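You operate a simulated robot arm through the tools that you are given. There is no shell and no other tool. Be economical: measure what you need, move in short steps, check, and stop when the job is done.

You are at the controls of a simulated robot arm. One attempt, no reset.

JOB
Clamp the cam plate and grease its middle with the green dauber.
Fine: take the grease from the pot, put the dauber back, shut the pot again and leave the plate clamped. Set down upright: green dauber. A coat counts when it lies all over at full strength: go over it till it gets no stronger.

The check looks at the end state, three seconds after you hand in, the way a careful person would. Anything else that was tipped, shoved, dropped, spilled or broken makes it a failure.

ROBOT AND FRAMES
A 5-joint arm with a two-finger parallel gripper, fixed in place. Base frame: the origin is at the foot of the arm, x ahead of it, y to its left, z up; the work surface is at about z = 0. Readings come in m, degrees, newtons and seconds.
With the tool pointing down near the work surface it reaches from about 0.26 to 0.68 m from the base axis. Its first joint turns from -66.0 to 66.0 degrees. The tool tilts only in the upright plane through the base axis and itself; it spins freely about its own axis. Payload 2.9 kg.
The tool frame sits at the grasp point between the pads (the TCP): z along the fingers, y along the line on which they close. The tips reach 0.03 m beyond it. The gripper opens to 0.11 m. The fingers are 0.02 m wide and 0.01 m thick; the gripper's body (0.048 by 0.112 m) begins 0.055 m behind the TCP.
Orientation is that of the tool frame in the base frame, as [roll, pitch, yaw] about the fixed x, y, z axes, in that order (R = Rz(yaw) Ry(pitch) Rx(roll)). With the fingers straight down and closing along the base's y, the tool's x points along the base's -x, its y along +y and its z along -z.

CONTROLS
- The arm moves only by the tool arm_command. Its argument "rows" is a list of rows, each a list of 7 numbers: the shift along the base's x, y, z in m, then the turn, a rotation vector about the base's x, y, z in degrees, then the finger opening in m, from 0 to 0.11. In form: [[tx, ty, tz, ax, ay, az, hand], ...]. A call has 1 to 20 rows; each row shifts and turns the commanded pose from where the row before left it. A row lasts 0.2 s, in which the tool goes at most 0.05 m and 8.6 degrees; a call with a longer step from one row to the next is refused whole, and so is a gripper value outside its range. Where a pose cannot be reached the arm comes as near as it can. A force on the tool above 40 N (or 10 N above the force at the start of the call, whichever is more), or a blocked arm, ends the call early, and 0.2 s more pass. Each finger travels about 0.108 m/s and halts on what it meets, pressing with about 26 N; the grip force reading is that of the motor and also rises with nothing between the fingers. The clock runs only during rows and for 0.2 s after the last one: add rows that do not move to give the fingers time. The reply holds the time, the measured pose of the TCP, the force on the tool along the base axes, the opening and the grip force, in the units named above and with some noise, with the torque about the TCP (base axes, N m) and any sound that the robot's microphone picked up.
- Cameras (640 x 400 px; columns grow to the right, rows downward): "scene" is fixed at [0.0544, -0.4736, 0.6014]; the picture's right is [0.53, -0.85, 0.00], its down [-0.50, -0.32, -0.80] and it looks along [0.68, 0.43, -0.60] (base axes); focal length 320 px, centre (320, 200). "wrist" rides on the gripper at [0.072, 0.017, -0.103] in the tool frame; the picture's right is [-0.23, 0.97, 0.00], its down [-0.76, -0.18, -0.62] and it looks along [-0.61, -0.14, 0.78] (tool axes); focal length 222 px, centre (320, 200).
- capture(camera): a new picture of that camera. It takes no simulated time.
- measure_at(camera, pixels): for up to 12 pixels [column, row] of the newest picture of that camera ("zoom" is the newest enlarged one), the place [x, y, z] in the base frame of the surface seen there, good to about 0.003 m. It takes no simulated time.
- zoom(camera, box): a new picture of the part [left, top, right, bottom] of that camera's present view, enlarged. It takes no simulated time.
- sign_off(): hands the job in; it is judged then, once.

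Work in short steps. Measure before you move; look again where a grasp or a placing could have gone wrong, and mend it. You have 80 turns and 46 pictures in all, those below and enlarged ones among them. Open the gripper and draw the arm clear of the work before you hand the job in, unless the task says otherwise; then end with one line.

The tools are called after "Call:" by a JSON object that holds its "name" and its "arguments". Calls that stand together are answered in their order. arm_command: Moves the arm, as the interface text tells. Its arguments: {"type":"object","properties":{"rows":{"type":"array","items":{"type":"array","items":{"type":"number"}}}},"required":["rows"]} The other tools are called the same way: capture (camera) takes a picture; measure_at (camera, pixels) gives the place of the surface under pixels of a picture; zoom (camera, box) takes an enlarged picture of a part of a camera's view; sign_off () hands the job in.

At the start:

```text
time: 0.0
position: [0.4303, -0.0702, 0.3152]
tcp_rot: [180.0, 0.0, 179.9]
force: [0.4, 0.6, 0.1]
wrist_torque: [0.02, -0.02, -0.01]
width: 0.1101
gripper_force: 0.1
```

scene: 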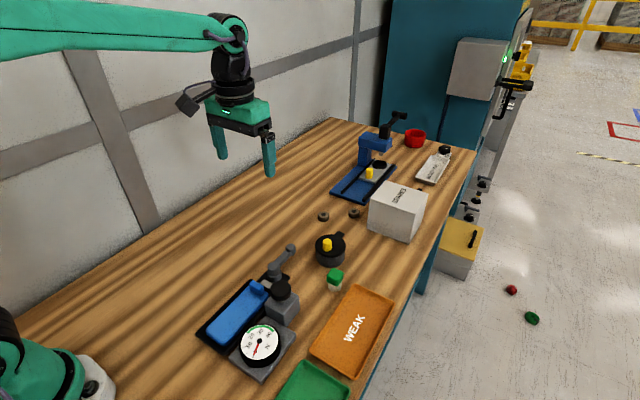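
wrist: 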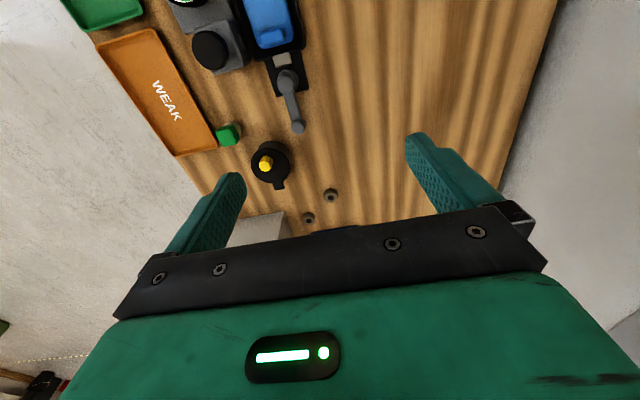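

I see two fixtures (blue one at about (370,175), grey one with a gauge at about (255,315)), a black pot at (330,248) and a green item at (335,278). I zoom in on each of these.

Call:
{"name": "zoom", "arguments": {"camera": "scene", "box": [300, 100, 480, 212]}}

Call:
{"name": "zoom", "arguments": {"camera": "scene", "box": [180, 225, 380, 350]}}

```text
3.56 times, centred on (390, 156) of scene
```

zoom: 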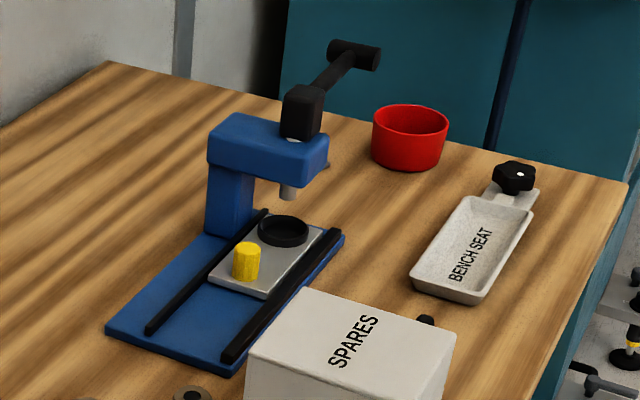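

```text
3.20 times, centred on (280, 288) of scene
```

zoom: 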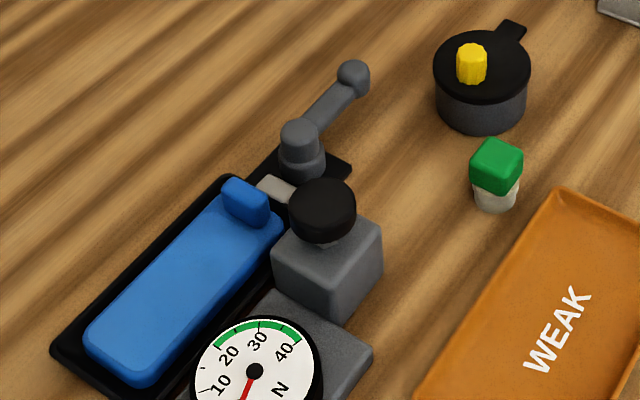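

The parts are still unclear, so I look closer at the blue fixture and at the gauge device.

Call:
{"name": "zoom", "arguments": {"camera": "scene", "box": [325, 130, 405, 205]}}

Call:
{"name": "zoom", "arguments": {"camera": "scene", "box": [190, 260, 350, 400]}}

Call:
{"name": "zoom", "arguments": {"camera": "wrist", "box": [60, 0, 380, 200]}}

```text
5.33 times, centred on (365, 168) of scene
```

zoom: 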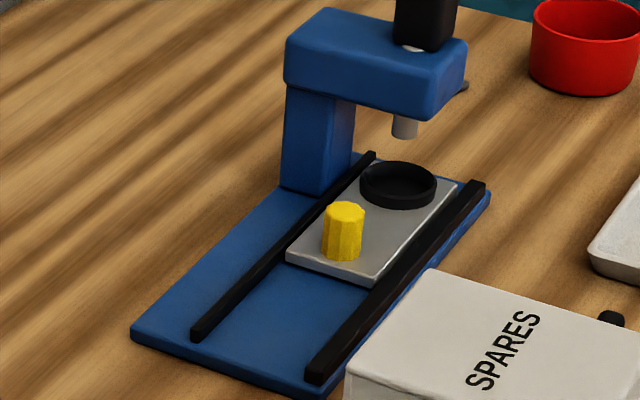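

```text
2.86 times, centred on (270, 330) of scene
```

zoom: 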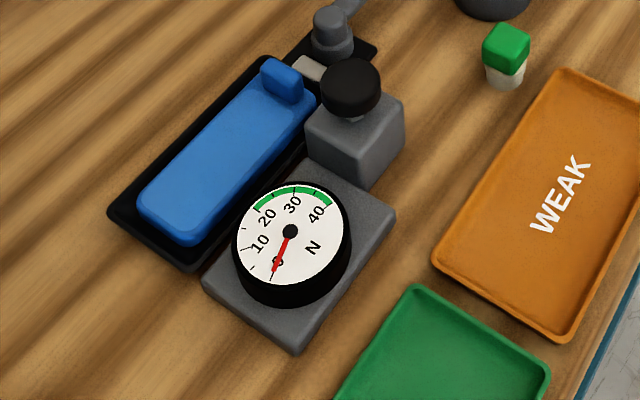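

```text
2.00 times, centred on (220, 100) of wrist
```

zoom: 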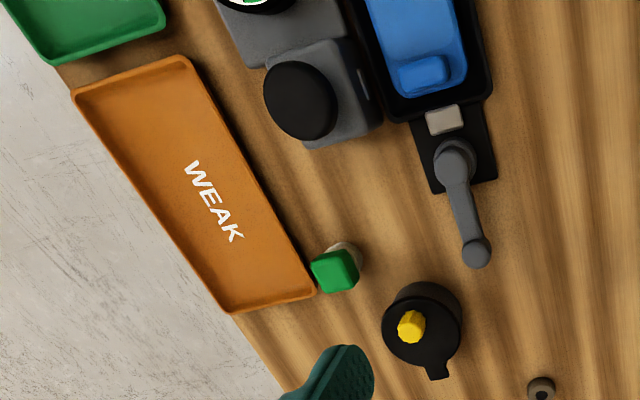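

The blue plate in the black tray with the grey cam lever looks like the cam plate. I measure the main points from the scene picture.

Call:
{"name": "measure_at", "arguments": {"camera": "scene", "pixels": [[236, 317], [258, 287], [265, 284], [274, 268], [291, 249], [335, 274], [334, 286], [327, 244], [341, 235], [330, 260], [281, 290], [215, 335]]}}

Call:
{"name": "measure_at", "arguments": {"camera": "wrist", "pixels": [[265, 15], [271, 37], [282, 59], [287, 80], [298, 127], [228, 135], [265, 163], [279, 184], [270, 175], [330, 195], [308, 218], [210, 50]]}}

Call:
{"name": "measure_at", "arguments": {"camera": "scene", "pixels": [[369, 172], [379, 163], [397, 116], [382, 131], [430, 172], [445, 149], [415, 138], [395, 210], [260, 345], [323, 216], [354, 213], [365, 185]]}}

```text
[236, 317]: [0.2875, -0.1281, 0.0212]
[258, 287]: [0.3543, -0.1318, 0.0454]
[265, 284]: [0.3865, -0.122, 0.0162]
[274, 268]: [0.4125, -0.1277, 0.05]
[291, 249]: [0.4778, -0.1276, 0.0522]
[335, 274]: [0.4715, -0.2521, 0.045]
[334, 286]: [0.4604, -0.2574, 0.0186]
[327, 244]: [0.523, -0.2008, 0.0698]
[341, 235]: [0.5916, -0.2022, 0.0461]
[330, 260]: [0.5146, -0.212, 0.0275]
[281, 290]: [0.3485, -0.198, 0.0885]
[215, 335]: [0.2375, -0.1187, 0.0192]
```

```text
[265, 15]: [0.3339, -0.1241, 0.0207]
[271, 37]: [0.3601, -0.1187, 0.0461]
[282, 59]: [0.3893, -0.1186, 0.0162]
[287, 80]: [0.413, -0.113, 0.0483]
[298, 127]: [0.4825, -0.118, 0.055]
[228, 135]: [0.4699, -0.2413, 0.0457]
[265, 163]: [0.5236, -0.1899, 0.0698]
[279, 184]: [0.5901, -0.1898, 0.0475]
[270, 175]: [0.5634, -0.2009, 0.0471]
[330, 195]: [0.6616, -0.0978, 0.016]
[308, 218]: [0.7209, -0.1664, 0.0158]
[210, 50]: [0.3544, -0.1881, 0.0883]
```

```text
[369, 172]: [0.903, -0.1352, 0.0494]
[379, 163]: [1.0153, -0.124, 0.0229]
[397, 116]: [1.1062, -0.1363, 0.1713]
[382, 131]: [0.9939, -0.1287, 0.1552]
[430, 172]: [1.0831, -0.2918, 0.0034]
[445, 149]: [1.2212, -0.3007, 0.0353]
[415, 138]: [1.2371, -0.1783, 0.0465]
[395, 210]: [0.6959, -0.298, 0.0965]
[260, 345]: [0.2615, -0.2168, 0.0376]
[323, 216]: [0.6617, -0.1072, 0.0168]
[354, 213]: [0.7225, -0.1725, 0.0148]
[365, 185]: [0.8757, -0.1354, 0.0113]
```

The blue fixture is out of reach (x>0.87), so the job is at the near station. I spin the tool half a turn so that the wrist camera looks back over it.

Call:
{"name": "arm_command", "arguments": {"rows": [[0, -0.005, 0, 0, 0, -8.5, 0.11], [0, -0.005, 0, 0, 0, -8.5, 0.11], [0, -0.005, 0, 0, 0, -8.5, 0.11], [0, -0.005, 0, 0, 0, -8.5, 0.11], [0, -0.005, 0, 0, 0, -8.5, 0.11], [0, -0.005, 0, 0, 0, -8.5, 0.11], [0, -0.005, 0, 0, 0, -8.5, 0.11], [0, -0.005, 0, 0, 0, -8.5, 0.11], [0, -0.005, 0, 0, 0, -8.5, 0.11], [0, -0.005, 0, 0, 0, -8.5, 0.11], [0, -0.005, 0, 0, 0, -8.5, 0.11], [0, 0, 0, 0, 0, -8.5, 0.11], [0, 0, 0, 0, 0, -8.5, 0.11], [0, 0, 0, 0, 0, -8.5, 0.11], [0, 0, 0, 0, 0, -8.5, 0.11], [0, 0, 0, 0, 0, -8.5, 0.11], [0, 0, 0, 0, 0, -8.5, 0.11], [0, 0, 0, 0, 0, -8.5, 0.11], [0, 0, 0, 0, 0, -8.5, 0.11], [0, 0, 0, 0, 0, -8.5, 0.11]]}}

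Call:
{"name": "arm_command", "arguments": {"rows": [[0, 0, 0, 0, 0, -8.5, 0.11], [0, 0, 0, 0, 0, -1.4, 0.11]]}}

Call:
{"name": "capture", "arguments": {"camera": "wrist"}}

```text
time: 4.2
position: [0.4304, -0.1254, 0.3149]
tcp_rot: [179.9, 0.0, 9.8]
force: [0.1, -0.1, 0.7]
wrist_torque: [0.01, 0.03, 0.02]
width: 0.11
gripper_force: 0.1
```

```text
time: 4.8
position: [0.4312, -0.1241, 0.3144]
tcp_rot: [180.0, 0.0, -0.1]
force: [0.5, 0.8, -0.4]
wrist_torque: [0.02, -0.02, 0.05]
width: 0.1095
gripper_force: 0.1
```

```text
38 pictures are left
```

wrist: 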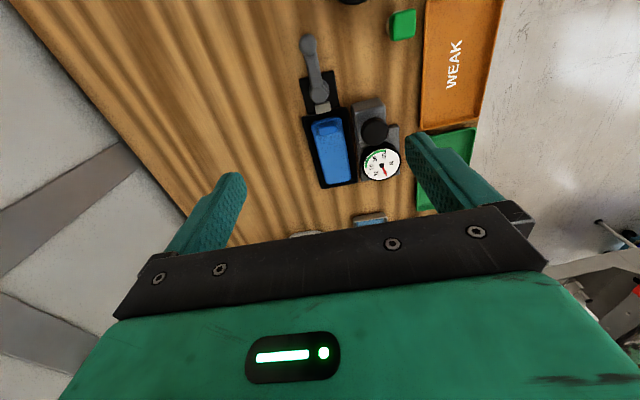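

Call:
{"name": "zoom", "arguments": {"camera": "wrist", "box": [270, 20, 430, 220]}}

```text
2.00 times, centred on (350, 120) of wrist
```

zoom: 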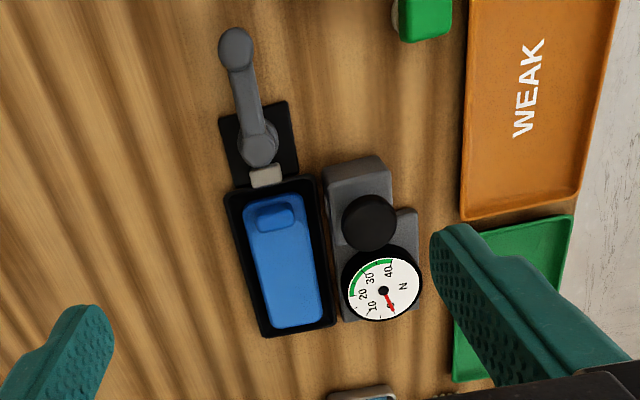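

I see the lever pointing away from the plate (hub near zoomed (258,143)), with a pale nose between hub and plate. I zoom tighter on this before moving.

Call:
{"name": "zoom", "arguments": {"camera": "wrist", "box": [290, 30, 370, 130]}}

Call:
{"name": "zoom", "arguments": {"camera": "scene", "box": [245, 235, 310, 300]}}

```text
4.00 times, centred on (330, 80) of wrist
```

zoom: 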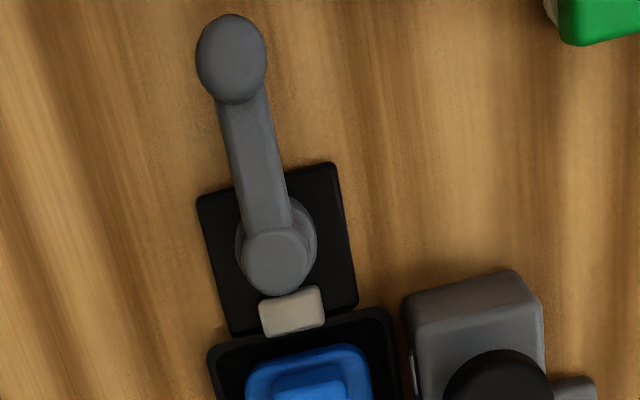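

```text
6.15 times, centred on (278, 268) of scene
```

zoom: 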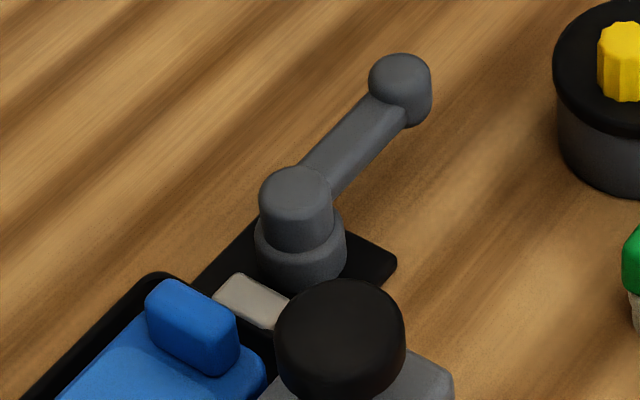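

The lever can be straddled at its ball end. I measure ball, arm and hub in the current wrist picture.

Call:
{"name": "measure_at", "arguments": {"camera": "wrist", "pixels": [[308, 44], [313, 66], [316, 78], [319, 94], [323, 107], [330, 130], [334, 155], [340, 182], [309, 150], [352, 145], [402, 24], [374, 128]]}}

```text
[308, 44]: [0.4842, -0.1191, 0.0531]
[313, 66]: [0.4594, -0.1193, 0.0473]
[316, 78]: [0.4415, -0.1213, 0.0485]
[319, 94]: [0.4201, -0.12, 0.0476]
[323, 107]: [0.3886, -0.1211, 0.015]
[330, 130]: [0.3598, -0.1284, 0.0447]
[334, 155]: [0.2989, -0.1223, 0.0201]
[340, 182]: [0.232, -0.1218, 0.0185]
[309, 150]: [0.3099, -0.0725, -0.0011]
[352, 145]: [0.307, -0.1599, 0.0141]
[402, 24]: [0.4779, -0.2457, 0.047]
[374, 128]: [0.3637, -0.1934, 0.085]
```

I go above the ball at (0.478, -0.120), open to 0.06, and lower to straddle it.

Call:
{"name": "arm_command", "arguments": {"rows": [[0.024, 0.002, 0, 0, 0, 0, 0.07], [0.023, 0.002, 0, 0, 0, 0, 0.06], [0, 0, -0.045, 0, 0, 0, 0.06], [0, 0, -0.045, 0, 0, 0, 0.06], [0, 0, -0.045, 0, 0, 0, 0.06], [0, 0, -0.045, 0, 0, 0, 0.06], [0, 0, -0.04, 0, 0, 0, 0.06], [0, 0, -0.035, 0, 0, 0, 0.06], [0, 0, 0, 0, 0, 0, 0.06]]}}

Call:
{"name": "capture", "arguments": {"camera": "scene"}}

```text
time: 6.8
position: [0.4776, -0.1217, 0.0596]
tcp_rot: [180.0, 0.1, 0.1]
force: [1.0, -0.2, -0.3]
wrist_torque: [0.02, -0.05, -0.04]
width: 0.0599
gripper_force: 0.1
```

```text
34 pictures are left
```

scene: 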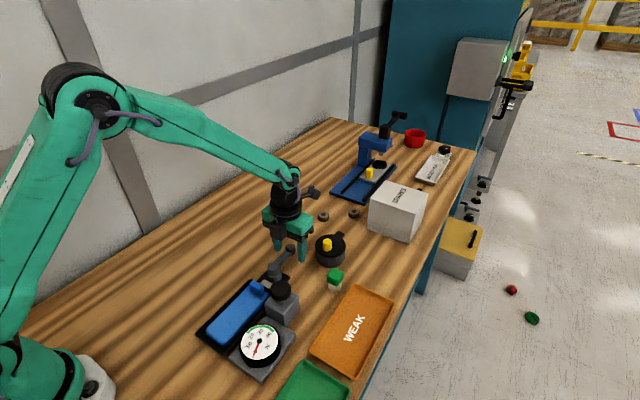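

The fingers straddle the ball. I narrow the hand and turn the lever 30° toward +y as a test, watching force and sound.

Call:
{"name": "arm_command", "arguments": {"rows": [[0, 0, -0.004, 0, 0, 0, 0.035], [0, 0, 0, 0, 0, 0, 0.03], [-0.0003, 0.0057, 0, 0, 0, 5, 0.03], [-0.0007, 0.0056, 0, 0, 0, 5, 0.03], [-0.0012, 0.0055, 0, 0, 0, 5, 0.03], [-0.0017, 0.0054, 0, 0, 0, 5, 0.03], [-0.0022, 0.0052, 0, 0, 0, 5, 0.03], [-0.0026, 0.005, 0, 0, 0, 5, 0.03]]}}

Call:
{"name": "zoom", "arguments": {"camera": "scene", "box": [190, 210, 350, 370]}}

```text
time: 8.1
position: [0.4758, -0.1124, 0.0551]
tcp_rot: [179.9, -0.2, 14.1]
force: [1.6, -24.5, -4.6]
wrist_torque: [-0.31, -0.26, -0.31]
width: 0.0417
gripper_force: 11.8
stopped in row 6: the force on the tool passed its limit at 44 N (the readings are from after the stop); the commanded pose is now the measured one
```

```text
2.50 times, centred on (270, 290) of scene
```

zoom: 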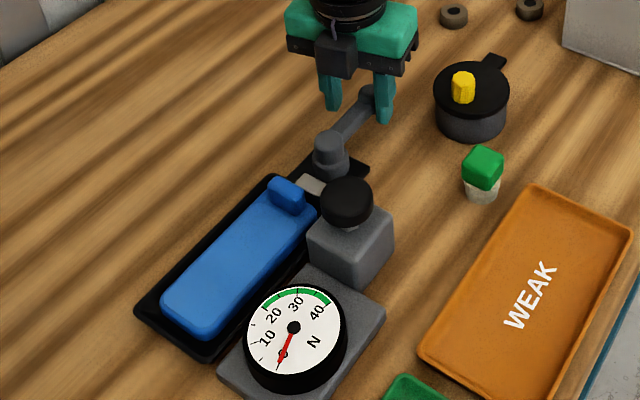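

It's a hard stop toward +y: 44 N and the lever barely moved. I return to centre and try the -y direction.

Call:
{"name": "arm_command", "arguments": {"rows": [[0.001, -0.004, 0, 0, 0, -7, 0.035], [0.001, -0.004, 0, 0, 0, -7, 0.035], [-0.0003, -0.0057, 0, 0, 0, -5, 0.035], [-0.0007, -0.0056, 0, 0, 0, -5, 0.035], [-0.0012, -0.0055, 0, 0, 0, -5, 0.035], [-0.0017, -0.0054, 0, 0, 0, -5, 0.035], [-0.0022, -0.0052, 0, 0, 0, -5, 0.035], [-0.0026, -0.005, 0, 0, 0, -5, 0.035]]}}

Call:
{"name": "zoom", "arguments": {"camera": "scene", "box": [190, 210, 350, 370]}}

```text
time: 9.8
position: [0.3996, -0.2902, 0.0552]
tcp_rot: [179.9, 0.1, -28.5]
force: [0.4, -0.7, 0.7]
wrist_torque: [0.02, 0.02, 0.01]
width: 0.0347
gripper_force: 0.0
out of reach, approached as far as the arm can: row 4, 5, 6, 7, 8
```

```text
2.50 times, centred on (270, 290) of scene
```

zoom: 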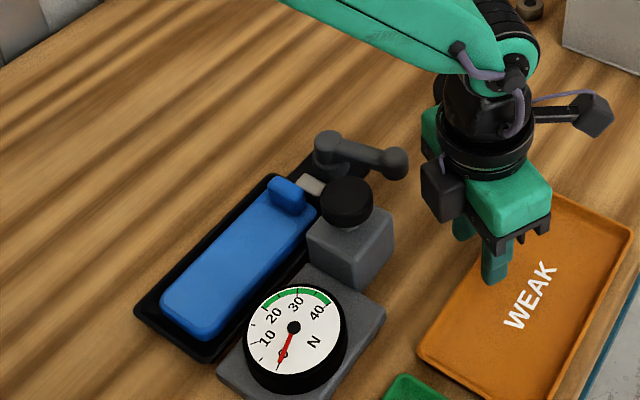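

The arm swung far off (now at (0.40,-0.29)) and the dauber is hidden. I look before moving.

Call:
{"name": "capture", "arguments": {"camera": "wrist"}}

Call:
{"name": "capture", "arguments": {"camera": "scene"}}

```text
31 pictures are left
```

wrist: 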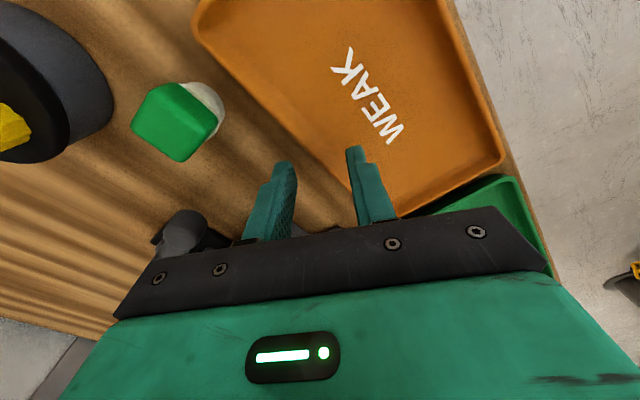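

```text
30 pictures are left
```

scene: 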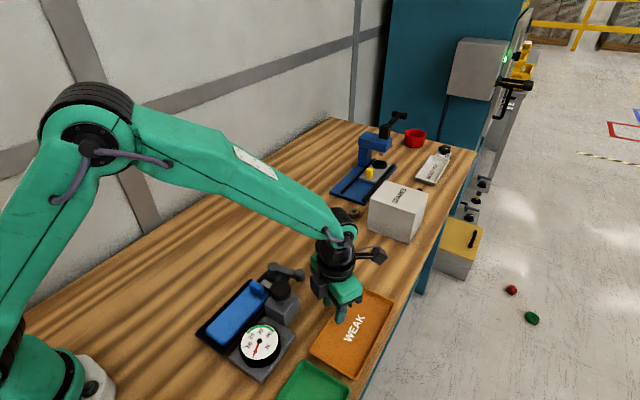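

Dauber and pot stand upright still; the spin joint hit its limit and the arm swung instead. I raise straight up, spin away from the limit, and look.

Call:
{"name": "arm_command", "arguments": {"rows": [[0, 0, 0.045, 0, 0, 0, 0.035], [0, 0, 0.045, 0, 0, 0, 0.035], [0, 0, 0.045, 0, 0, 0, 0.035], [0, 0, 0.045, 0, 0, 0, 0.035], [0, 0.02, 0.02, 0, 0, 8, 0.05], [0, 0.03, 0, 0, 0, 8, 0.05], [0, 0.04, 0, 0, 0, 8, 0.05], [0, 0.04, 0, 0, 0, 4, 0.05], [0, 0.04, 0, 0, 0, 0, 0.05]]}}

Call:
{"name": "zoom", "arguments": {"camera": "wrist", "box": [260, 0, 500, 200]}}

Call:
{"name": "zoom", "arguments": {"camera": "scene", "box": [220, 230, 370, 350]}}

```text
time: 11.8
position: [0.3986, -0.1227, 0.2543]
tcp_rot: [-180.0, 0.1, -1.5]
force: [0.6, 0.2, 0.2]
wrist_torque: [-0.01, -0.02, -0.01]
width: 0.0501
gripper_force: 0.0
out of reach, approached as far as the arm can: row 1
```

```text
2.00 times, centred on (380, 100) of wrist
```

zoom: 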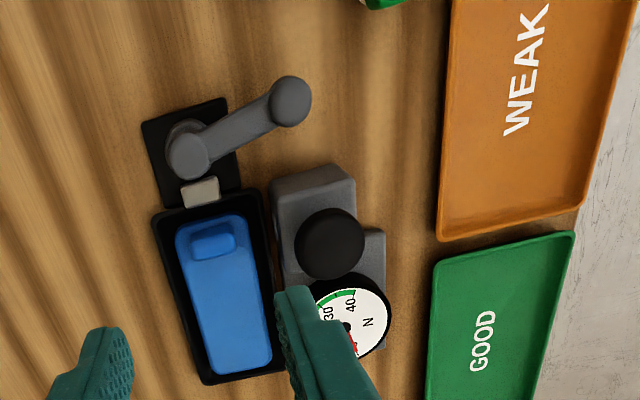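

```text
3.33 times, centred on (295, 290) of scene
```

zoom: 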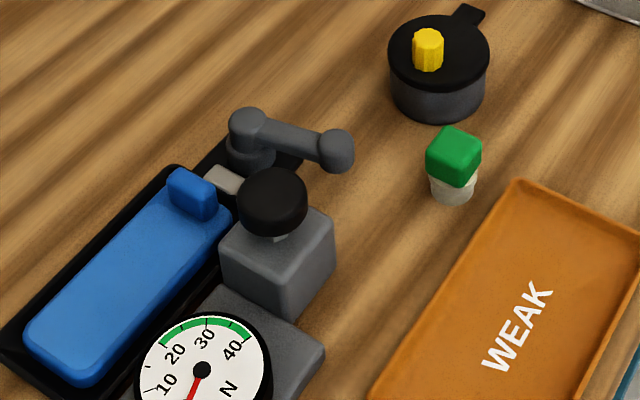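

Lever now at about -60°; the pale nose still seems short of the plate. I measure the ball and nose.

Call:
{"name": "measure_at", "arguments": {"camera": "scene", "pixels": [[320, 273]]}}

Call:
{"name": "measure_at", "arguments": {"camera": "wrist", "pixels": [[405, 50], [376, 67], [353, 77], [360, 96], [366, 119], [365, 113], [395, 90], [380, 180]]}}

```text
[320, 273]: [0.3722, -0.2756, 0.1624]
```

```text
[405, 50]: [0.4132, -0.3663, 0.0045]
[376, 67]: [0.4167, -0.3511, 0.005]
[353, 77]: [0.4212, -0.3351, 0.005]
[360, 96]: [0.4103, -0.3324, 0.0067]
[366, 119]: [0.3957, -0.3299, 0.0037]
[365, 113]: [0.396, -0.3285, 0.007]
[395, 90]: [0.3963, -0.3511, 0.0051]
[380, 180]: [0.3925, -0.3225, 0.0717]
```

Those used the older capture; I measure in the newest zoomed scene picture instead.

Call:
{"name": "measure_at", "arguments": {"camera": "zoom", "pixels": [[337, 142], [290, 135], [248, 122], [225, 178], [192, 182], [205, 205], [452, 148], [452, 192], [428, 38], [425, 55], [472, 12], [440, 95]]}}

```text
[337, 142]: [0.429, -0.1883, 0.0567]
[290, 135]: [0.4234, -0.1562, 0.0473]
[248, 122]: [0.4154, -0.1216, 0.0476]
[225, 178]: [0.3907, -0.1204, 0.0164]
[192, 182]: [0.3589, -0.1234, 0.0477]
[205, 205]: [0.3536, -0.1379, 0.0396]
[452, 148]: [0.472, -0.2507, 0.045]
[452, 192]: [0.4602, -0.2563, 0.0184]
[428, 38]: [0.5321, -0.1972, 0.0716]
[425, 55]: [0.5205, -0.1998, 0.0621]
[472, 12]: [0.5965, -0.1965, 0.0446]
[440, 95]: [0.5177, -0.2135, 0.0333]
```

Ball at (0.43,-0.187), about -76°. I spin to yaw 104° with fingers closed, behind the ball at x≈0.465, then lower there.

Call:
{"name": "arm_command", "arguments": {"rows": [[0.005, -0.005, 0, 0, 0, 8.1, 0.03], [0.005, -0.005, 0, 0, 0, 8.1, 0], [0.005, -0.005, 0, 0, 0, 8.1, 0], [0.005, -0.005, 0, 0, 0, 8.1, 0], [0.005, -0.005, 0, 0, 0, 8.1, 0], [0.005, -0.005, 0, 0, 0, 8.1, 0], [0.005, -0.005, 0, 0, 0, 8.1, 0], [0.005, -0.005, 0, 0, 0, 8.1, 0], [0.005, -0.005, 0, 0, 0, 8.1, 0], [0.005, -0.005, 0, 0, 0, 8.1, 0], [0.005, -0.005, 0, 0, 0, 8.1, 0], [0.01, -0.005, 0, 0, 0, 8.1, 0], [0, 0, 0, 0, 0, 8.1, 0], [0, 0, 0, 0, 0, 0, 0]]}}

Call:
{"name": "capture", "arguments": {"camera": "wrist"}}

```text
time: 14.8
position: [0.4611, -0.1851, 0.2549]
tcp_rot: [180.0, 0.0, 103.8]
force: [0.1, -0.1, 0.0]
wrist_torque: [0.0, -0.04, -0.03]
width: 0.0
gripper_force: 26.3
```

```text
27 pictures are left
```

wrist: 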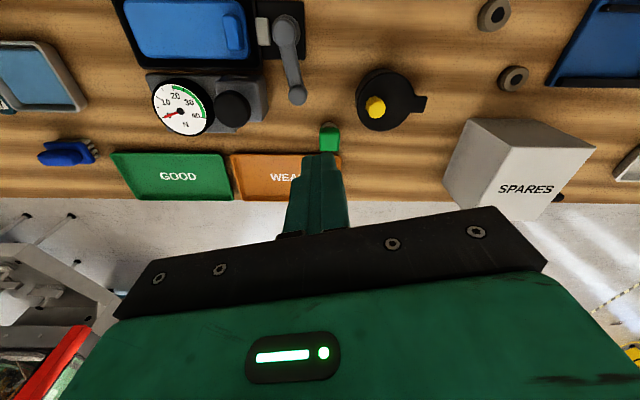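

The view also shows a blue brush at (65,152) and a grey tray at (40,78), for later. I lower at x≈0.465 and push the ball toward -x gently.

Call:
{"name": "arm_command", "arguments": {"rows": [[0.003, 0, -0.04, 0, 0, 0, 0], [0, 0, -0.05, 0, 0, 0, 0], [0, 0, -0.05, 0, 0, 0, 0], [0, 0, -0.04, 0, 0, 0, 0], [0, 0, -0.017, 0, 0, 0, 0], [0, 0, 0, 0, 0, 0, 0], [-0.006, 0, 0, 0, 0, 0, 0], [-0.006, 0, 0, 0, 0, 0, 0], [-0.006, 0, 0, 0, 0, 0, 0], [-0.006, 0, 0, 0, 0, 0, 0], [0, 0, 0, 0, 0, 0, 0]]}}

Call:
{"name": "zoom", "arguments": {"camera": "scene", "box": [220, 230, 370, 350]}}

```text
time: 17.2
position: [0.4388, -0.1841, 0.0584]
tcp_rot: [179.8, -0.1, 103.8]
force: [1.9, -1.2, 1.7]
wrist_torque: [0.0, -0.01, 0.02]
width: 0.0001
gripper_force: 25.6
```

```text
3.33 times, centred on (295, 290) of scene
```

zoom: 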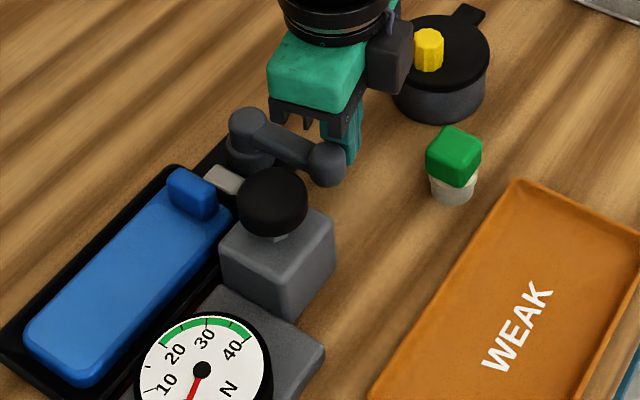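

Lever moves with little force (2 N), now near -90°. I keep pushing in small steps until it stops.

Call:
{"name": "arm_command", "arguments": {"rows": [[-0.005, 0, 0, 0, 0, 0, 0], [-0.005, 0, 0, 0, 0, 0, 0], [-0.005, 0, 0, 0, 0, 0, 0], [-0.004, 0, 0, 0, 0, 0, 0], [0, 0, 0, 0, 0, 0, 0]]}}

Call:
{"name": "zoom", "arguments": {"camera": "scene", "box": [220, 230, 370, 350]}}

```text
time: 17.8
position: [0.4385, -0.1839, 0.0595]
tcp_rot: [179.1, 0.7, 104.0]
force: [6.8, 2.0, -3.5]
wrist_torque: [-0.02, -0.08, -0.06]
width: 0.0002
gripper_force: 25.6
stopped in row 2: the force on the tool passed its limit at 49 N (the readings are from after the stop); the commanded pose is now the measured one
```

```text
3.33 times, centred on (295, 290) of scene
```

zoom: 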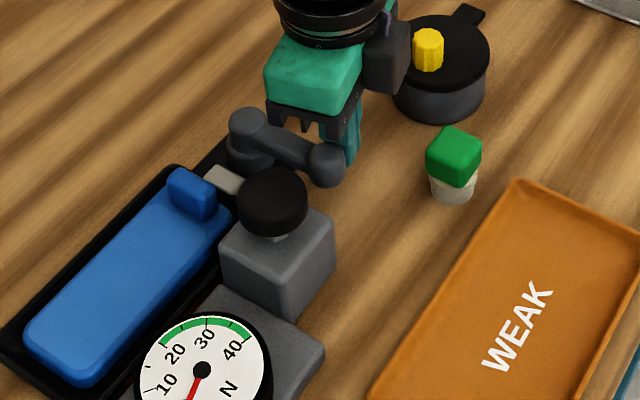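

The lever hits a firm stop at about -88°. I back off, raise, and look down at the nose and plate.

Call:
{"name": "arm_command", "arguments": {"rows": [[0.01, 0, 0, 0, 0, 0, 0], [0.01, 0, 0, 0, 0, 0, 0], [0, 0, 0.05, 0, 0, 0, 0], [0, 0, 0.05, 0, 0, 0, 0], [-0.03, 0.03, 0.02, 0, 0, 0, 0], [-0.03, 0.02, 0, 0, 0, 0, 0]]}}

Call:
{"name": "capture", "arguments": {"camera": "wrist"}}

Call:
{"name": "zoom", "arguments": {"camera": "scene", "box": [195, 240, 315, 360]}}

```text
time: 19.2
position: [0.3984, -0.1339, 0.1784]
tcp_rot: [179.2, 0.6, 103.8]
force: [-0.2, -0.2, 0.9]
wrist_torque: [-0.01, -0.01, -0.01]
width: 0.0
gripper_force: 25.7
```

```text
24 pictures are left
```

wrist: 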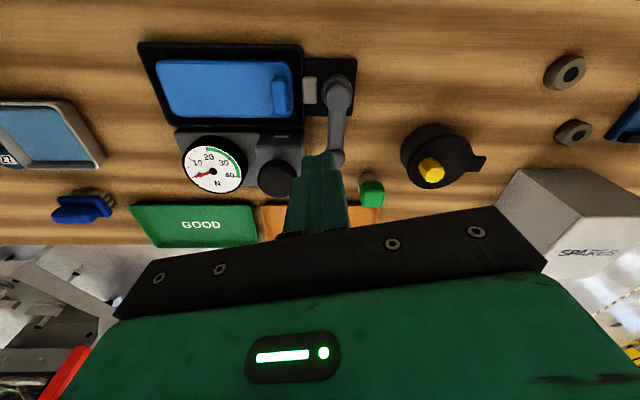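

```text
3.33 times, centred on (255, 300) of scene
```

zoom: 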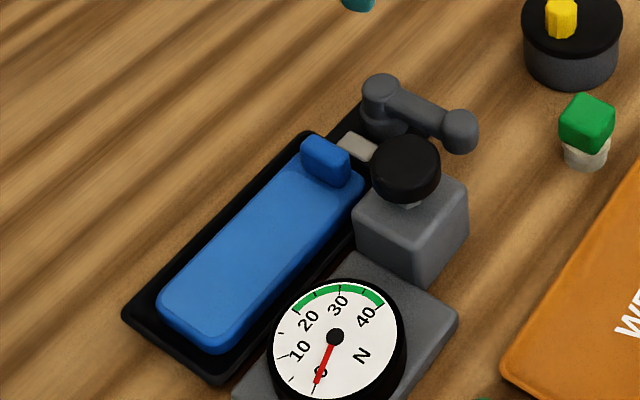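

Nose doesn't touch the blue plate in either position. I inspect the grey tray with blue content at (40,135) and the brush at (85,208), and enlarge the cam area.

Call:
{"name": "zoom", "arguments": {"camera": "wrist", "box": [0, 80, 160, 240]}}

Call:
{"name": "zoom", "arguments": {"camera": "wrist", "box": [250, 40, 370, 140]}}

Call:
{"name": "measure_at", "arguments": {"camera": "wrist", "pixels": [[40, 135], [85, 208], [310, 90], [279, 98], [298, 90], [290, 75], [225, 85], [337, 95], [165, 85], [147, 85], [318, 75], [304, 120]]}}

```text
2.50 times, centred on (80, 160) of wrist
```

zoom: 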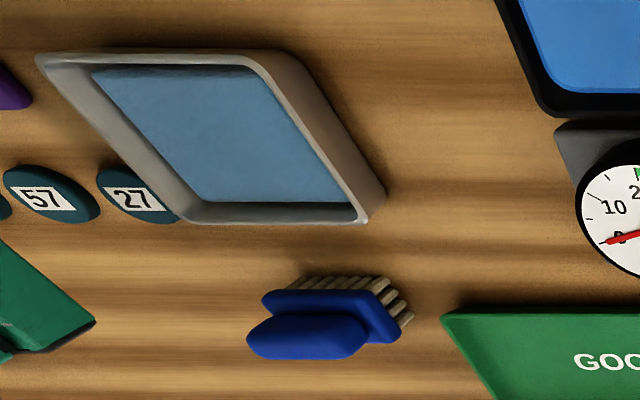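

```text
4.00 times, centred on (310, 90) of wrist
```

zoom: 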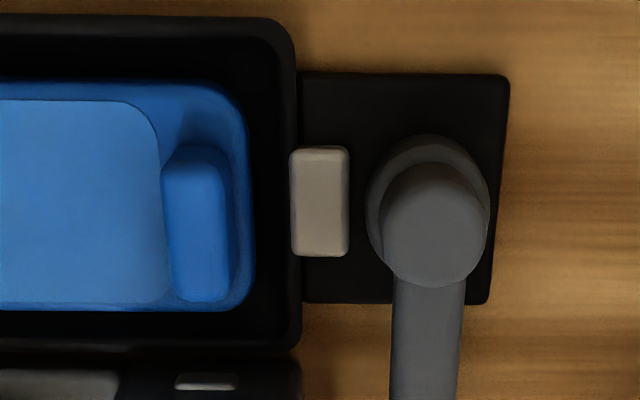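

```text
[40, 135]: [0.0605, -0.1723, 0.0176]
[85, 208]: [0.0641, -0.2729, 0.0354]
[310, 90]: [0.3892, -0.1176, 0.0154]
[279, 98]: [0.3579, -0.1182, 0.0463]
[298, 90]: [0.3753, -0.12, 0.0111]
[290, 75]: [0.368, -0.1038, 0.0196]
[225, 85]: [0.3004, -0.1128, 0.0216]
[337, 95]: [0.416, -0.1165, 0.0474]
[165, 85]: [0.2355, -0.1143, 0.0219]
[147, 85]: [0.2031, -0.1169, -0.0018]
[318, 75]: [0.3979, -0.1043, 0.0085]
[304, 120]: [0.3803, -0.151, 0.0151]
```

The plate carries a paler middle patch and a handle block; the lever's travel is 0 to -90°. To test whether the plate is held now, I grip the handle block at (0.358,-0.119) along x and tug lightly.

Call:
{"name": "arm_command", "arguments": {"rows": [[-0.02, 0.007, 0, 0.4, 0.9, -7, 0.045], [-0.0204, 0.0069, 0, 0, 0, -6.8, 0.045], [0, 0, -0.05, 0, 0, 0, 0.045], [0, 0, -0.05, 0, 0, 0, 0.045], [0, 0, -0.018, 0, 0, 0, 0.045], [0, 0, 0, 0, 0, 0, 0.045]]}}

Call:
{"name": "zoom", "arguments": {"camera": "scene", "box": [195, 220, 335, 360]}}

```text
time: 20.6
position: [0.3581, -0.1195, 0.0598]
tcp_rot: [-180.0, 0.1, 90.1]
force: [-0.4, 0.4, 0.4]
wrist_torque: [0.03, -0.01, -0.02]
width: 0.0451
gripper_force: 0.1
```

```text
2.86 times, centred on (265, 290) of scene
```

zoom: 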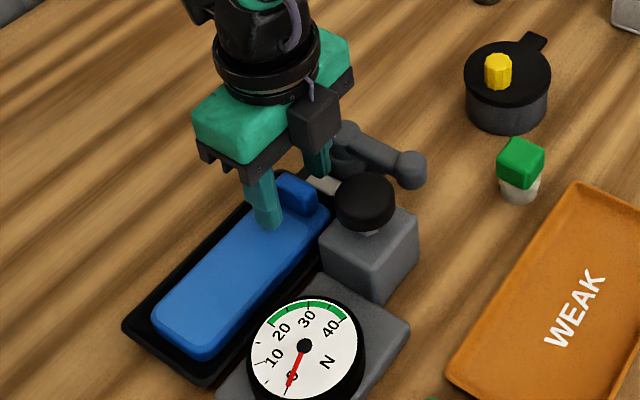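

Fingers are on both sides of the block. I close and lift by 4 mm, watching the force.

Call:
{"name": "arm_command", "arguments": {"rows": [[0, 0, 0, 0, 0, 0, 0.01], [0, 0, 0, 0, 0, 0, 0.01], [0, 0, 0.002, 0, 0, 0, 0.01], [0, 0, 0.002, 0, 0, 0, 0.01], [0, 0, 0, 0, 0, 0, 0.01]]}}

```text
time: 21.8
position: [0.3578, -0.1206, 0.0647]
tcp_rot: [179.8, 0.0, 90.2]
force: [15.6, 2.9, -15.5]
wrist_torque: [0.18, -0.42, -0.15]
width: 0.0156
gripper_force: 26.4
```

Downward pull of 15 N; I check whether the plate rose or is held.

Call:
{"name": "zoom", "arguments": {"camera": "scene", "box": [195, 220, 335, 360]}}

Call:
{"name": "arm_command", "arguments": {"rows": [[0, 0, -0.002, 0, 0, 0, 0.01], [0, 0, -0.002, 0, 0, 0, 0.01], [0, 0, 0, 0, 0, 0, 0.01]]}}

```text
2.86 times, centred on (265, 290) of scene
```

zoom: 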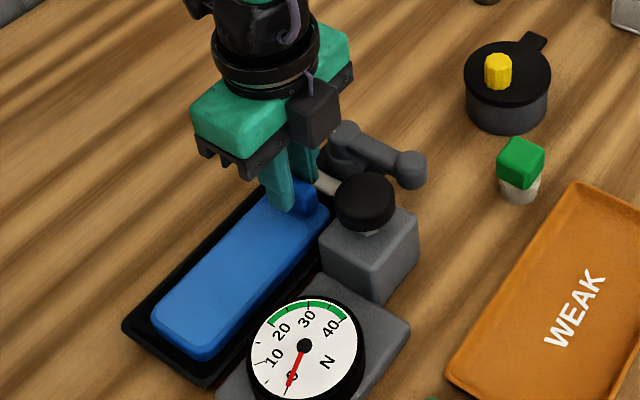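

```text
time: 22.6
position: [0.358, -0.121, 0.0619]
tcp_rot: [-180.0, 0.0, 90.1]
force: [1.4, 1.0, 20.9]
wrist_torque: [-0.07, 0.18, -0.22]
width: 0.016
gripper_force: 26.1
```

The plate edge did not rise and the fingers slipped on the block, so it is held: clamped. I release, rise, and view the pot.

Call:
{"name": "arm_command", "arguments": {"rows": [[0, 0, 0, 0, 0, 0, 0.045], [0, 0, 0, 0, 0, 0, 0.045], [0, 0, 0.05, 0, 0, 0, 0.045], [0, 0, 0.05, 0, 0, 0, 0.06], [0.04, -0.02, 0.03, 0, 0, 0, 0.07], [0.04, -0.01, 0, 0, 0, 0, 0.07], [0.03, 0, 0, 0, 0, 0, 0.07]]}}

Call:
{"name": "capture", "arguments": {"camera": "wrist"}}

```text
refused: row 5 steps farther than a row can; nothing moved
```

```text
18 pictures are left
```

wrist: 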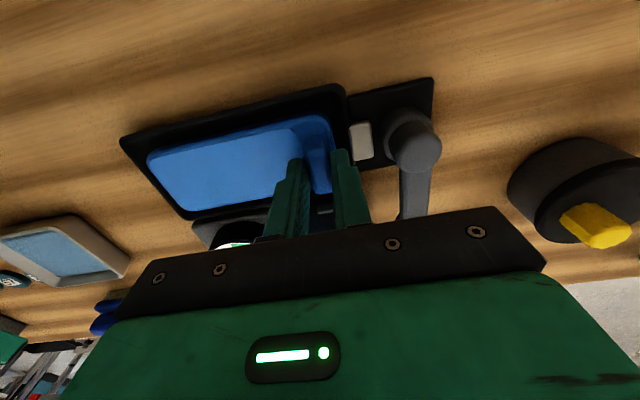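

One row was too long; I repeat with shorter steps.

Call:
{"name": "arm_command", "arguments": {"rows": [[0, 0, 0, 0, 0, 0, 0.045], [0, 0, 0, 0, 0, 0, 0.045], [0, 0, 0.05, 0, 0, 0, 0.045], [0, 0, 0.05, 0, 0, 0, 0.06], [0.03, -0.01, 0.03, 0, 0, 0, 0.07], [0.04, -0.01, 0, 0, 0, 0, 0.07], [0.04, -0.01, 0, 0, 0, 0, 0.07], [0, 0, 0, 0, 0, 0, 0.07]]}}

Call:
{"name": "capture", "arguments": {"camera": "wrist"}}

```text
time: 24.4
position: [0.466, -0.1503, 0.1898]
tcp_rot: [179.9, 0.0, 90.0]
force: [-0.5, 0.6, 0.0]
wrist_torque: [0.03, -0.02, 0.01]
width: 0.07
gripper_force: 0.1
```

```text
17 pictures are left
```

wrist: 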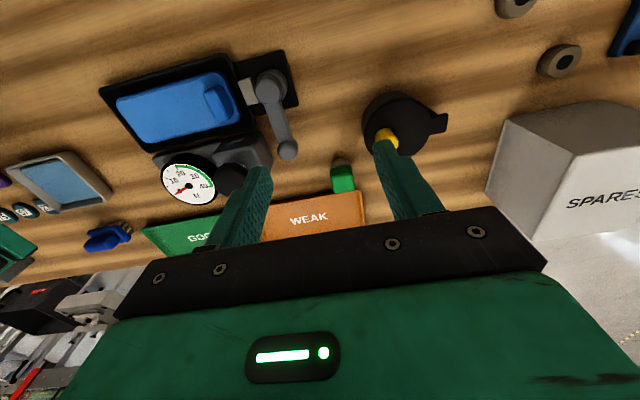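

I measure the pot lid, knob, tab and rim in this picture and in a zoomed scene picture.

Call:
{"name": "zoom", "arguments": {"camera": "scene", "box": [300, 220, 360, 300]}}

Call:
{"name": "measure_at", "arguments": {"camera": "wrist", "pixels": [[386, 135], [365, 115], [385, 95], [405, 97], [420, 110], [437, 123], [408, 145], [400, 120], [342, 172], [343, 187]]}}

```text
5.00 times, centred on (330, 260) of scene
```

zoom: 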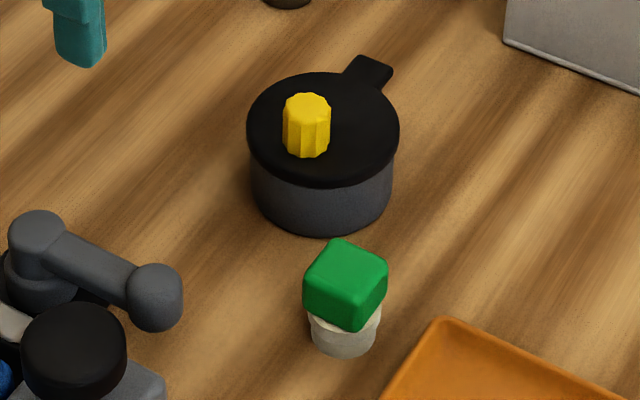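

```text
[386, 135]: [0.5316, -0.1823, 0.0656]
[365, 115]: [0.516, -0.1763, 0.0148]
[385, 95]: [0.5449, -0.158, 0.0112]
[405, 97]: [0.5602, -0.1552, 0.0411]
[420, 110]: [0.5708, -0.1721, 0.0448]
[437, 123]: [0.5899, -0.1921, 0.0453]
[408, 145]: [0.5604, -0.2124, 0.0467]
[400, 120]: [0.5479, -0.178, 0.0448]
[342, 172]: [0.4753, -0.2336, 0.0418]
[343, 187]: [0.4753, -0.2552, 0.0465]
```

I measure lid disc edges, knob and dauber in the zoomed scene picture.

Call:
{"name": "measure_at", "arguments": {"camera": "zoom", "pixels": [[250, 120], [396, 120], [322, 180], [322, 76], [306, 100], [306, 145], [345, 130], [375, 70], [320, 205], [345, 262], [325, 300], [345, 340]]}}

```text
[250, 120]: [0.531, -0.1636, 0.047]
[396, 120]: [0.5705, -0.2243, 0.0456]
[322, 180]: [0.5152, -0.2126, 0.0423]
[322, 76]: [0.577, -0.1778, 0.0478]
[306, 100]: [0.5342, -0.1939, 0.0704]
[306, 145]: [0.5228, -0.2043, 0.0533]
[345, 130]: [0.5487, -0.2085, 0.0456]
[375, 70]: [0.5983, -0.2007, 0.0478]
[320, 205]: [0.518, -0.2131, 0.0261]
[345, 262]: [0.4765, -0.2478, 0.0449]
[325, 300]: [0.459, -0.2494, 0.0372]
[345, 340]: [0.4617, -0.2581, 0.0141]
```

Lid centre about (0.548,-0.195), knob about (0.532,-0.198) offset from a lug at +x. I spin to yaw 173°, go over the knob and look from there.

Call:
{"name": "arm_command", "arguments": {"rows": [[0.0066, -0.0048, 0, 0, 0, 8.3, 0.06], [0.0066, -0.0048, 0, 0, 0, 8.3, 0.06], [0.0066, -0.0048, 0, 0, 0, 8.3, 0.06], [0.0066, -0.0048, 0, 0, 0, 8.3, 0.06], [0.0066, -0.0048, 0, 0, 0, 8.3, 0.06], [0.0066, -0.0048, 0, 0, 0, 8.3, 0.06], [0.0066, -0.0048, 0, 0, 0, 8.3, 0.06], [0.0066, -0.0048, 0, 0, 0, 8.3, 0.06], [0.0066, -0.0048, 0, 0, 0, 8.3, 0.06], [0.0066, -0.0048, 0, 0, 0, 8.3, 0.06], [0, 0, -0.04, 0, 0, 0, 0.06], [0, 0, 0, 0, 0, 0, 0.06]]}}

Call:
{"name": "capture", "arguments": {"camera": "wrist"}}

```text
time: 27.0
position: [0.5342, -0.1989, 0.1487]
tcp_rot: [-180.0, 0.1, 173.2]
force: [0.4, -0.8, 0.9]
wrist_torque: [0.02, -0.02, 0.0]
width: 0.06
gripper_force: 0.1
```

```text
15 pictures are left
```

wrist: 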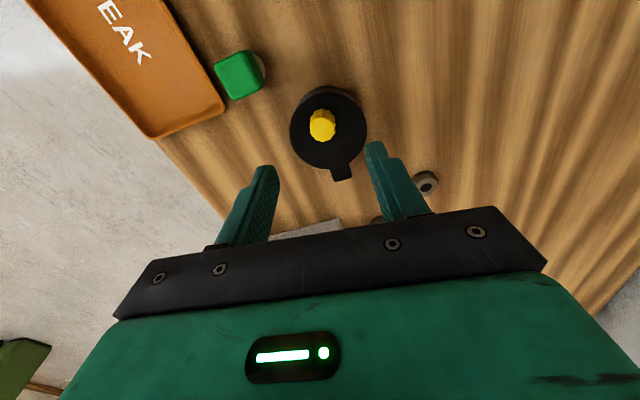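

Call:
{"name": "measure_at", "arguments": {"camera": "wrist", "pixels": [[321, 118], [310, 128], [335, 128], [322, 138], [292, 130], [366, 128], [330, 166], [342, 175], [325, 92], [237, 73], [238, 95], [258, 70]]}}

```text
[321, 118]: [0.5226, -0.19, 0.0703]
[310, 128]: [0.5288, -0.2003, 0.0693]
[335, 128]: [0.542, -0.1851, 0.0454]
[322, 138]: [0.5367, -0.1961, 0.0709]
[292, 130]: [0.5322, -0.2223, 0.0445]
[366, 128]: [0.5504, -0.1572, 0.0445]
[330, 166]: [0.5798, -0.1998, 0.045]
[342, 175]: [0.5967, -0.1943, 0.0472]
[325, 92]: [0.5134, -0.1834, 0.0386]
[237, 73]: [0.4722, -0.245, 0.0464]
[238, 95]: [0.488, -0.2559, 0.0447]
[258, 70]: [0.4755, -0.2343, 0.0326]
```

Knob centre refined to about (0.531,-0.194). I lower over it, close, and try a 4 mm lift.

Call:
{"name": "arm_command", "arguments": {"rows": [[-0.003, 0.005, -0.03, 0, 0, 0, 0.05], [0, 0, -0.03, 0, 0, 0, 0.05], [0, 0, -0.009, 0, 0, 0, 0.05], [0, 0, 0, 0, 0, 0, 0.01], [0, 0, 0, 0, 0, 0, 0.01], [0, 0, 0, 0, 0, 0, 0.01], [0, 0, 0.002, 0, 0, 0, 0.01], [0, 0, 0.002, 0, 0, 0, 0.01], [0, 0, 0, 0, 0, 0, 0.01]]}}

```text
time: 28.7
position: [0.5313, -0.1952, 0.0813]
tcp_rot: [-180.0, 0.2, 173.0]
force: [1.6, -3.7, -1.6]
wrist_torque: [0.0, 0.14, 0.08]
width: 0.0212
gripper_force: 45.2
stopped in row 8: the force on the tool passed its limit at 44 N (the readings are from after the stop); the commanded pose is now the measured one
```

It won't lift (44 N), so the lid swings or twists. I try nudging the knob toward +y by a few mm and check forces.

Call:
{"name": "arm_command", "arguments": {"rows": [[0, 0.001, -0.002, 0, 0, 0, 0.01], [0, 0.002, 0, 0, 0, -2, 0.01], [0.0003, 0.002, 0, 0, 0, -2, 0.01], [0.0003, 0.002, 0, 0, 0, -2, 0.01], [0, 0, 0, 0, 0, 0, 0.01]]}}

Call:
{"name": "zoom", "arguments": {"camera": "scene", "box": [280, 200, 380, 300]}}

```text
time: 29.6
position: [0.5319, -0.1948, 0.0812]
tcp_rot: [-179.9, 0.5, 168.5]
force: [-0.4, -6.1, 0.6]
wrist_torque: [-0.01, 0.21, 0.36]
width: 0.0212
gripper_force: 44.9
stopped in row 4: the force on the tool passed its limit at 42 N (the readings are from after the stop); the commanded pose is now the measured one
```

```text
4.00 times, centred on (330, 250) of scene
```

zoom: 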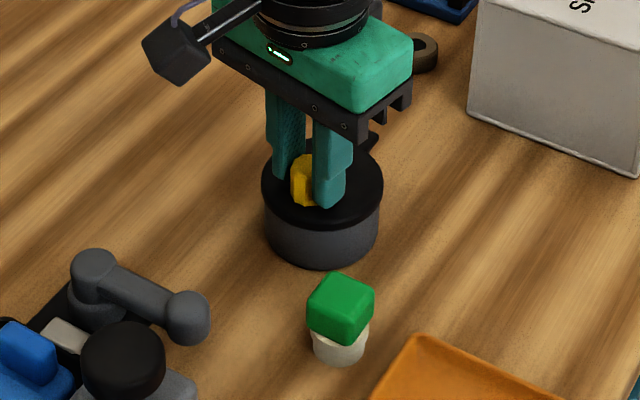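

Blocked toward +y too. I try toward -y.

Call:
{"name": "arm_command", "arguments": {"rows": [[0, -0.001, 0, 0, 0, 2, 0.01], [0, -0.002, 0, 0, 0, 2, 0.01], [0, -0.002, 0, 0, 0, 2, 0.01], [0.0003, -0.002, 0, 0, 0, 2, 0.01], [0.0003, -0.002, 0, 0, 0, 2, 0.01], [0, 0, 0, 0, 0, 0, 0.01]]}}

```text
time: 31.0
position: [0.5317, -0.2024, 0.0803]
tcp_rot: [-179.8, 0.4, 178.7]
force: [-10.6, -6.9, 8.4]
wrist_torque: [0.01, 0.34, -0.36]
width: 0.0213
gripper_force: 45.4
```

The knob moves toward -y. I look at how the lid turned.

Call:
{"name": "zoom", "arguments": {"camera": "scene", "box": [300, 215, 360, 275]}}

```text
6.67 times, centred on (330, 245) of scene
```

zoom: 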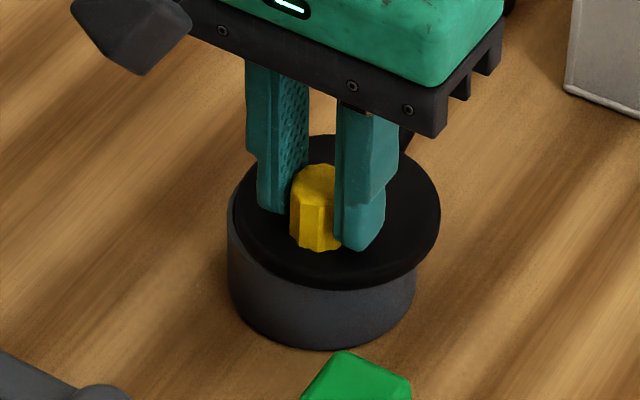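

The lid swings about its lug on a vertical pivot. I continue along the arc about (0.59,-0.196) to roughly 30° and check box clearance.

Call:
{"name": "arm_command", "arguments": {"rows": [[0.0011, -0.0058, -0.001, 0, 0, 6, 0.01], [0.0016, -0.0059, 0, 0, 0, 6, 0.01], [0.0022, -0.0057, 0, 0, 0, 6, 0.01], [0.0027, -0.0055, 0, 0, 0, 6, 0.01], [0, 0, 0, 0, 0, 0, 0.01]]}}

Call:
{"name": "measure_at", "arguments": {"camera": "scene", "pixels": [[367, 229], [366, 232], [370, 206], [372, 184], [409, 242], [377, 227]]}}

```text
time: 32.2
position: [0.5407, -0.2257, 0.0806]
tcp_rot: [-179.6, 0.3, -157.3]
force: [-9.9, -12.6, 17.2]
wrist_torque: [0.23, -0.22, -0.31]
width: 0.0211
gripper_force: 44.4
```

```text
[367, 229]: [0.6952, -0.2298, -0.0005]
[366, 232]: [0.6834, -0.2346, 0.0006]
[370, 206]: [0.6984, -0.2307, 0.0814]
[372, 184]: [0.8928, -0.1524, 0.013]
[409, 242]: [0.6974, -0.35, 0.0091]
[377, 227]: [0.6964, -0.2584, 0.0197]
```

Pivot estimate fits (31° reached). Box is at x>0.68, clear. I continue the arc to about 90°.

Call:
{"name": "arm_command", "arguments": {"rows": [[0.0034, -0.0051, 0.001, 0, 0, 6, 0.01], [0.0038, -0.0047, 0, 0, 0, 6, 0.01], [0.0044, -0.0044, 0, 0, 0, 6, 0.01], [0.0047, -0.0038, 0, 0, 0, 6, 0.01], [0.0051, -0.0034, 0, 0, 0, 6, 0.01], [0.0055, -0.0027, 0, 0, 0, 6, 0.01], [0.0057, -0.0022, 0, 0, 0, 6, 0.01], [0.0059, -0.0016, 0, 0, 0, 6, 0.01], [0.0061, -0.001, 0, 0, 0, 6, 0.01], [0.0061, -0.0003, 0, 0, 0, 6, 0.01]]}}

```text
time: 34.4
position: [0.5907, -0.2574, 0.0805]
tcp_rot: [180.0, 0.0, -97.3]
force: [5.4, -16.3, 0.9]
wrist_torque: [-0.39, 0.26, -0.32]
width: 0.021
gripper_force: 45.1
```

Swung 90° without a stop. I try a little further.

Call:
{"name": "arm_command", "arguments": {"rows": [[0.0061, 0.0015, 0, 0, 0, 6, 0.01], [0.0061, 0.002, 0, 0, 0, 6, 0.01], [0.0059, 0.0018, 0, 0, 0, 6, 0.01], [0, 0, 0, 0, 0, 0, 0.01]]}}

Call:
{"name": "zoom", "arguments": {"camera": "scene", "box": [290, 200, 390, 300]}}

```text
time: 35.4
position: [0.6073, -0.2533, 0.0811]
tcp_rot: [-179.7, 0.0, -79.5]
force: [10.3, -37.4, -1.4]
wrist_torque: [-1.12, 0.25, -0.09]
width: 0.0213
gripper_force: 44.9
```

```text
4.00 times, centred on (340, 250) of scene
```

zoom: 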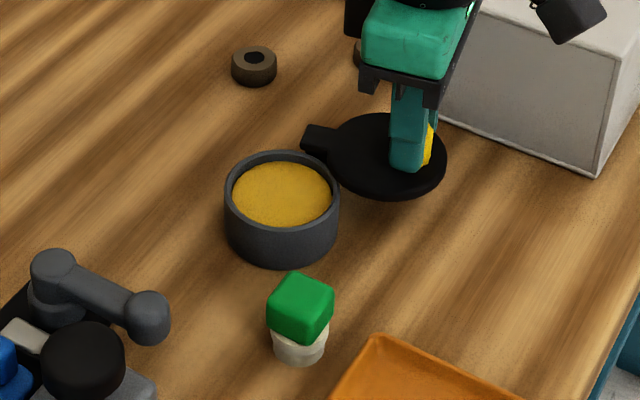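

The pot is open and grease shows. I relax the push, release the knob, rise, and head toward the dauber while spinning back.

Call:
{"name": "arm_command", "arguments": {"rows": [[0, -0.004, 0, 0, 0, 0, 0.01], [0, 0, 0, 0, 0, 0, 0.045], [0, 0, 0, 0, 0, 0, 0.05], [0, 0, 0.045, 0, 0, 0, 0.05], [0, 0, 0.04, 0, 0, 0, 0.05], [-0.01, 0, 0, 0, 0, -8.5, 0.06], [-0.01, 0, 0, 0, 0, -8.5, 0.06], [-0.01, 0, 0, 0, 0, -8.5, 0.06], [-0.01, 0, 0, 0, 0, -8.5, 0.06], [-0.01, 0, 0, 0, 0, -8.5, 0.06], [-0.01, 0, 0, 0, 0, -8.5, 0.06], [-0.01, 0, 0, 0, 0, -8.5, 0.06], [-0.01, 0, 0, 0, 0, -8.5, 0.06], [-0.01, 0, 0, 0, 0, -8.5, 0.06], [-0.01, 0, 0, 0, 0, -8.5, 0.06], [-0.01, 0, 0, 0, 0, -8.5, 0.06], [-0.01, 0, 0, 0, 0, -8.5, 0.06], [-0.013, 0, 0, 0, 0, 0, 0.06], [0, 0, 0, 0, 0, 0, 0.06]]}}

Call:
{"name": "zoom", "arguments": {"camera": "wrist", "box": [220, 20, 420, 220]}}

```text
time: 39.4
position: [0.4762, -0.2533, 0.1669]
tcp_rot: [-179.7, 0.4, 178.6]
force: [-0.5, -0.2, -0.4]
wrist_torque: [0.02, 0.0, 0.03]
width: 0.0601
gripper_force: 0.1
```

```text
2.00 times, centred on (320, 120) of wrist
```

zoom: 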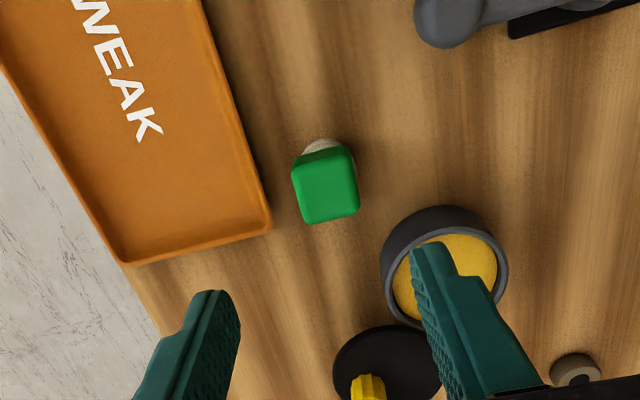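

I measure the green cube's top corners and the grease surface.

Call:
{"name": "measure_at", "arguments": {"camera": "zoom", "pixels": [[298, 172], [348, 157], [355, 207], [307, 218], [328, 188], [325, 146], [475, 262], [440, 235], [480, 215], [398, 270], [505, 275], [455, 250]]}}

```text
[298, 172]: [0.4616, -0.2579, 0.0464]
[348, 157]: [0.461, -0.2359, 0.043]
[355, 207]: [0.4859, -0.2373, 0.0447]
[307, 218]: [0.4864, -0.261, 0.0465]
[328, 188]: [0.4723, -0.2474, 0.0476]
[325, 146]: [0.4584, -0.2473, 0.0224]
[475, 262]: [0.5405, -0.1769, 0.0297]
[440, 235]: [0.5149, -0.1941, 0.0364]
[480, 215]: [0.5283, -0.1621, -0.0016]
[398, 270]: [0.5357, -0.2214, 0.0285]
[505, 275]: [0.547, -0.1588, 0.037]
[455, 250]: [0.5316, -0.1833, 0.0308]
```

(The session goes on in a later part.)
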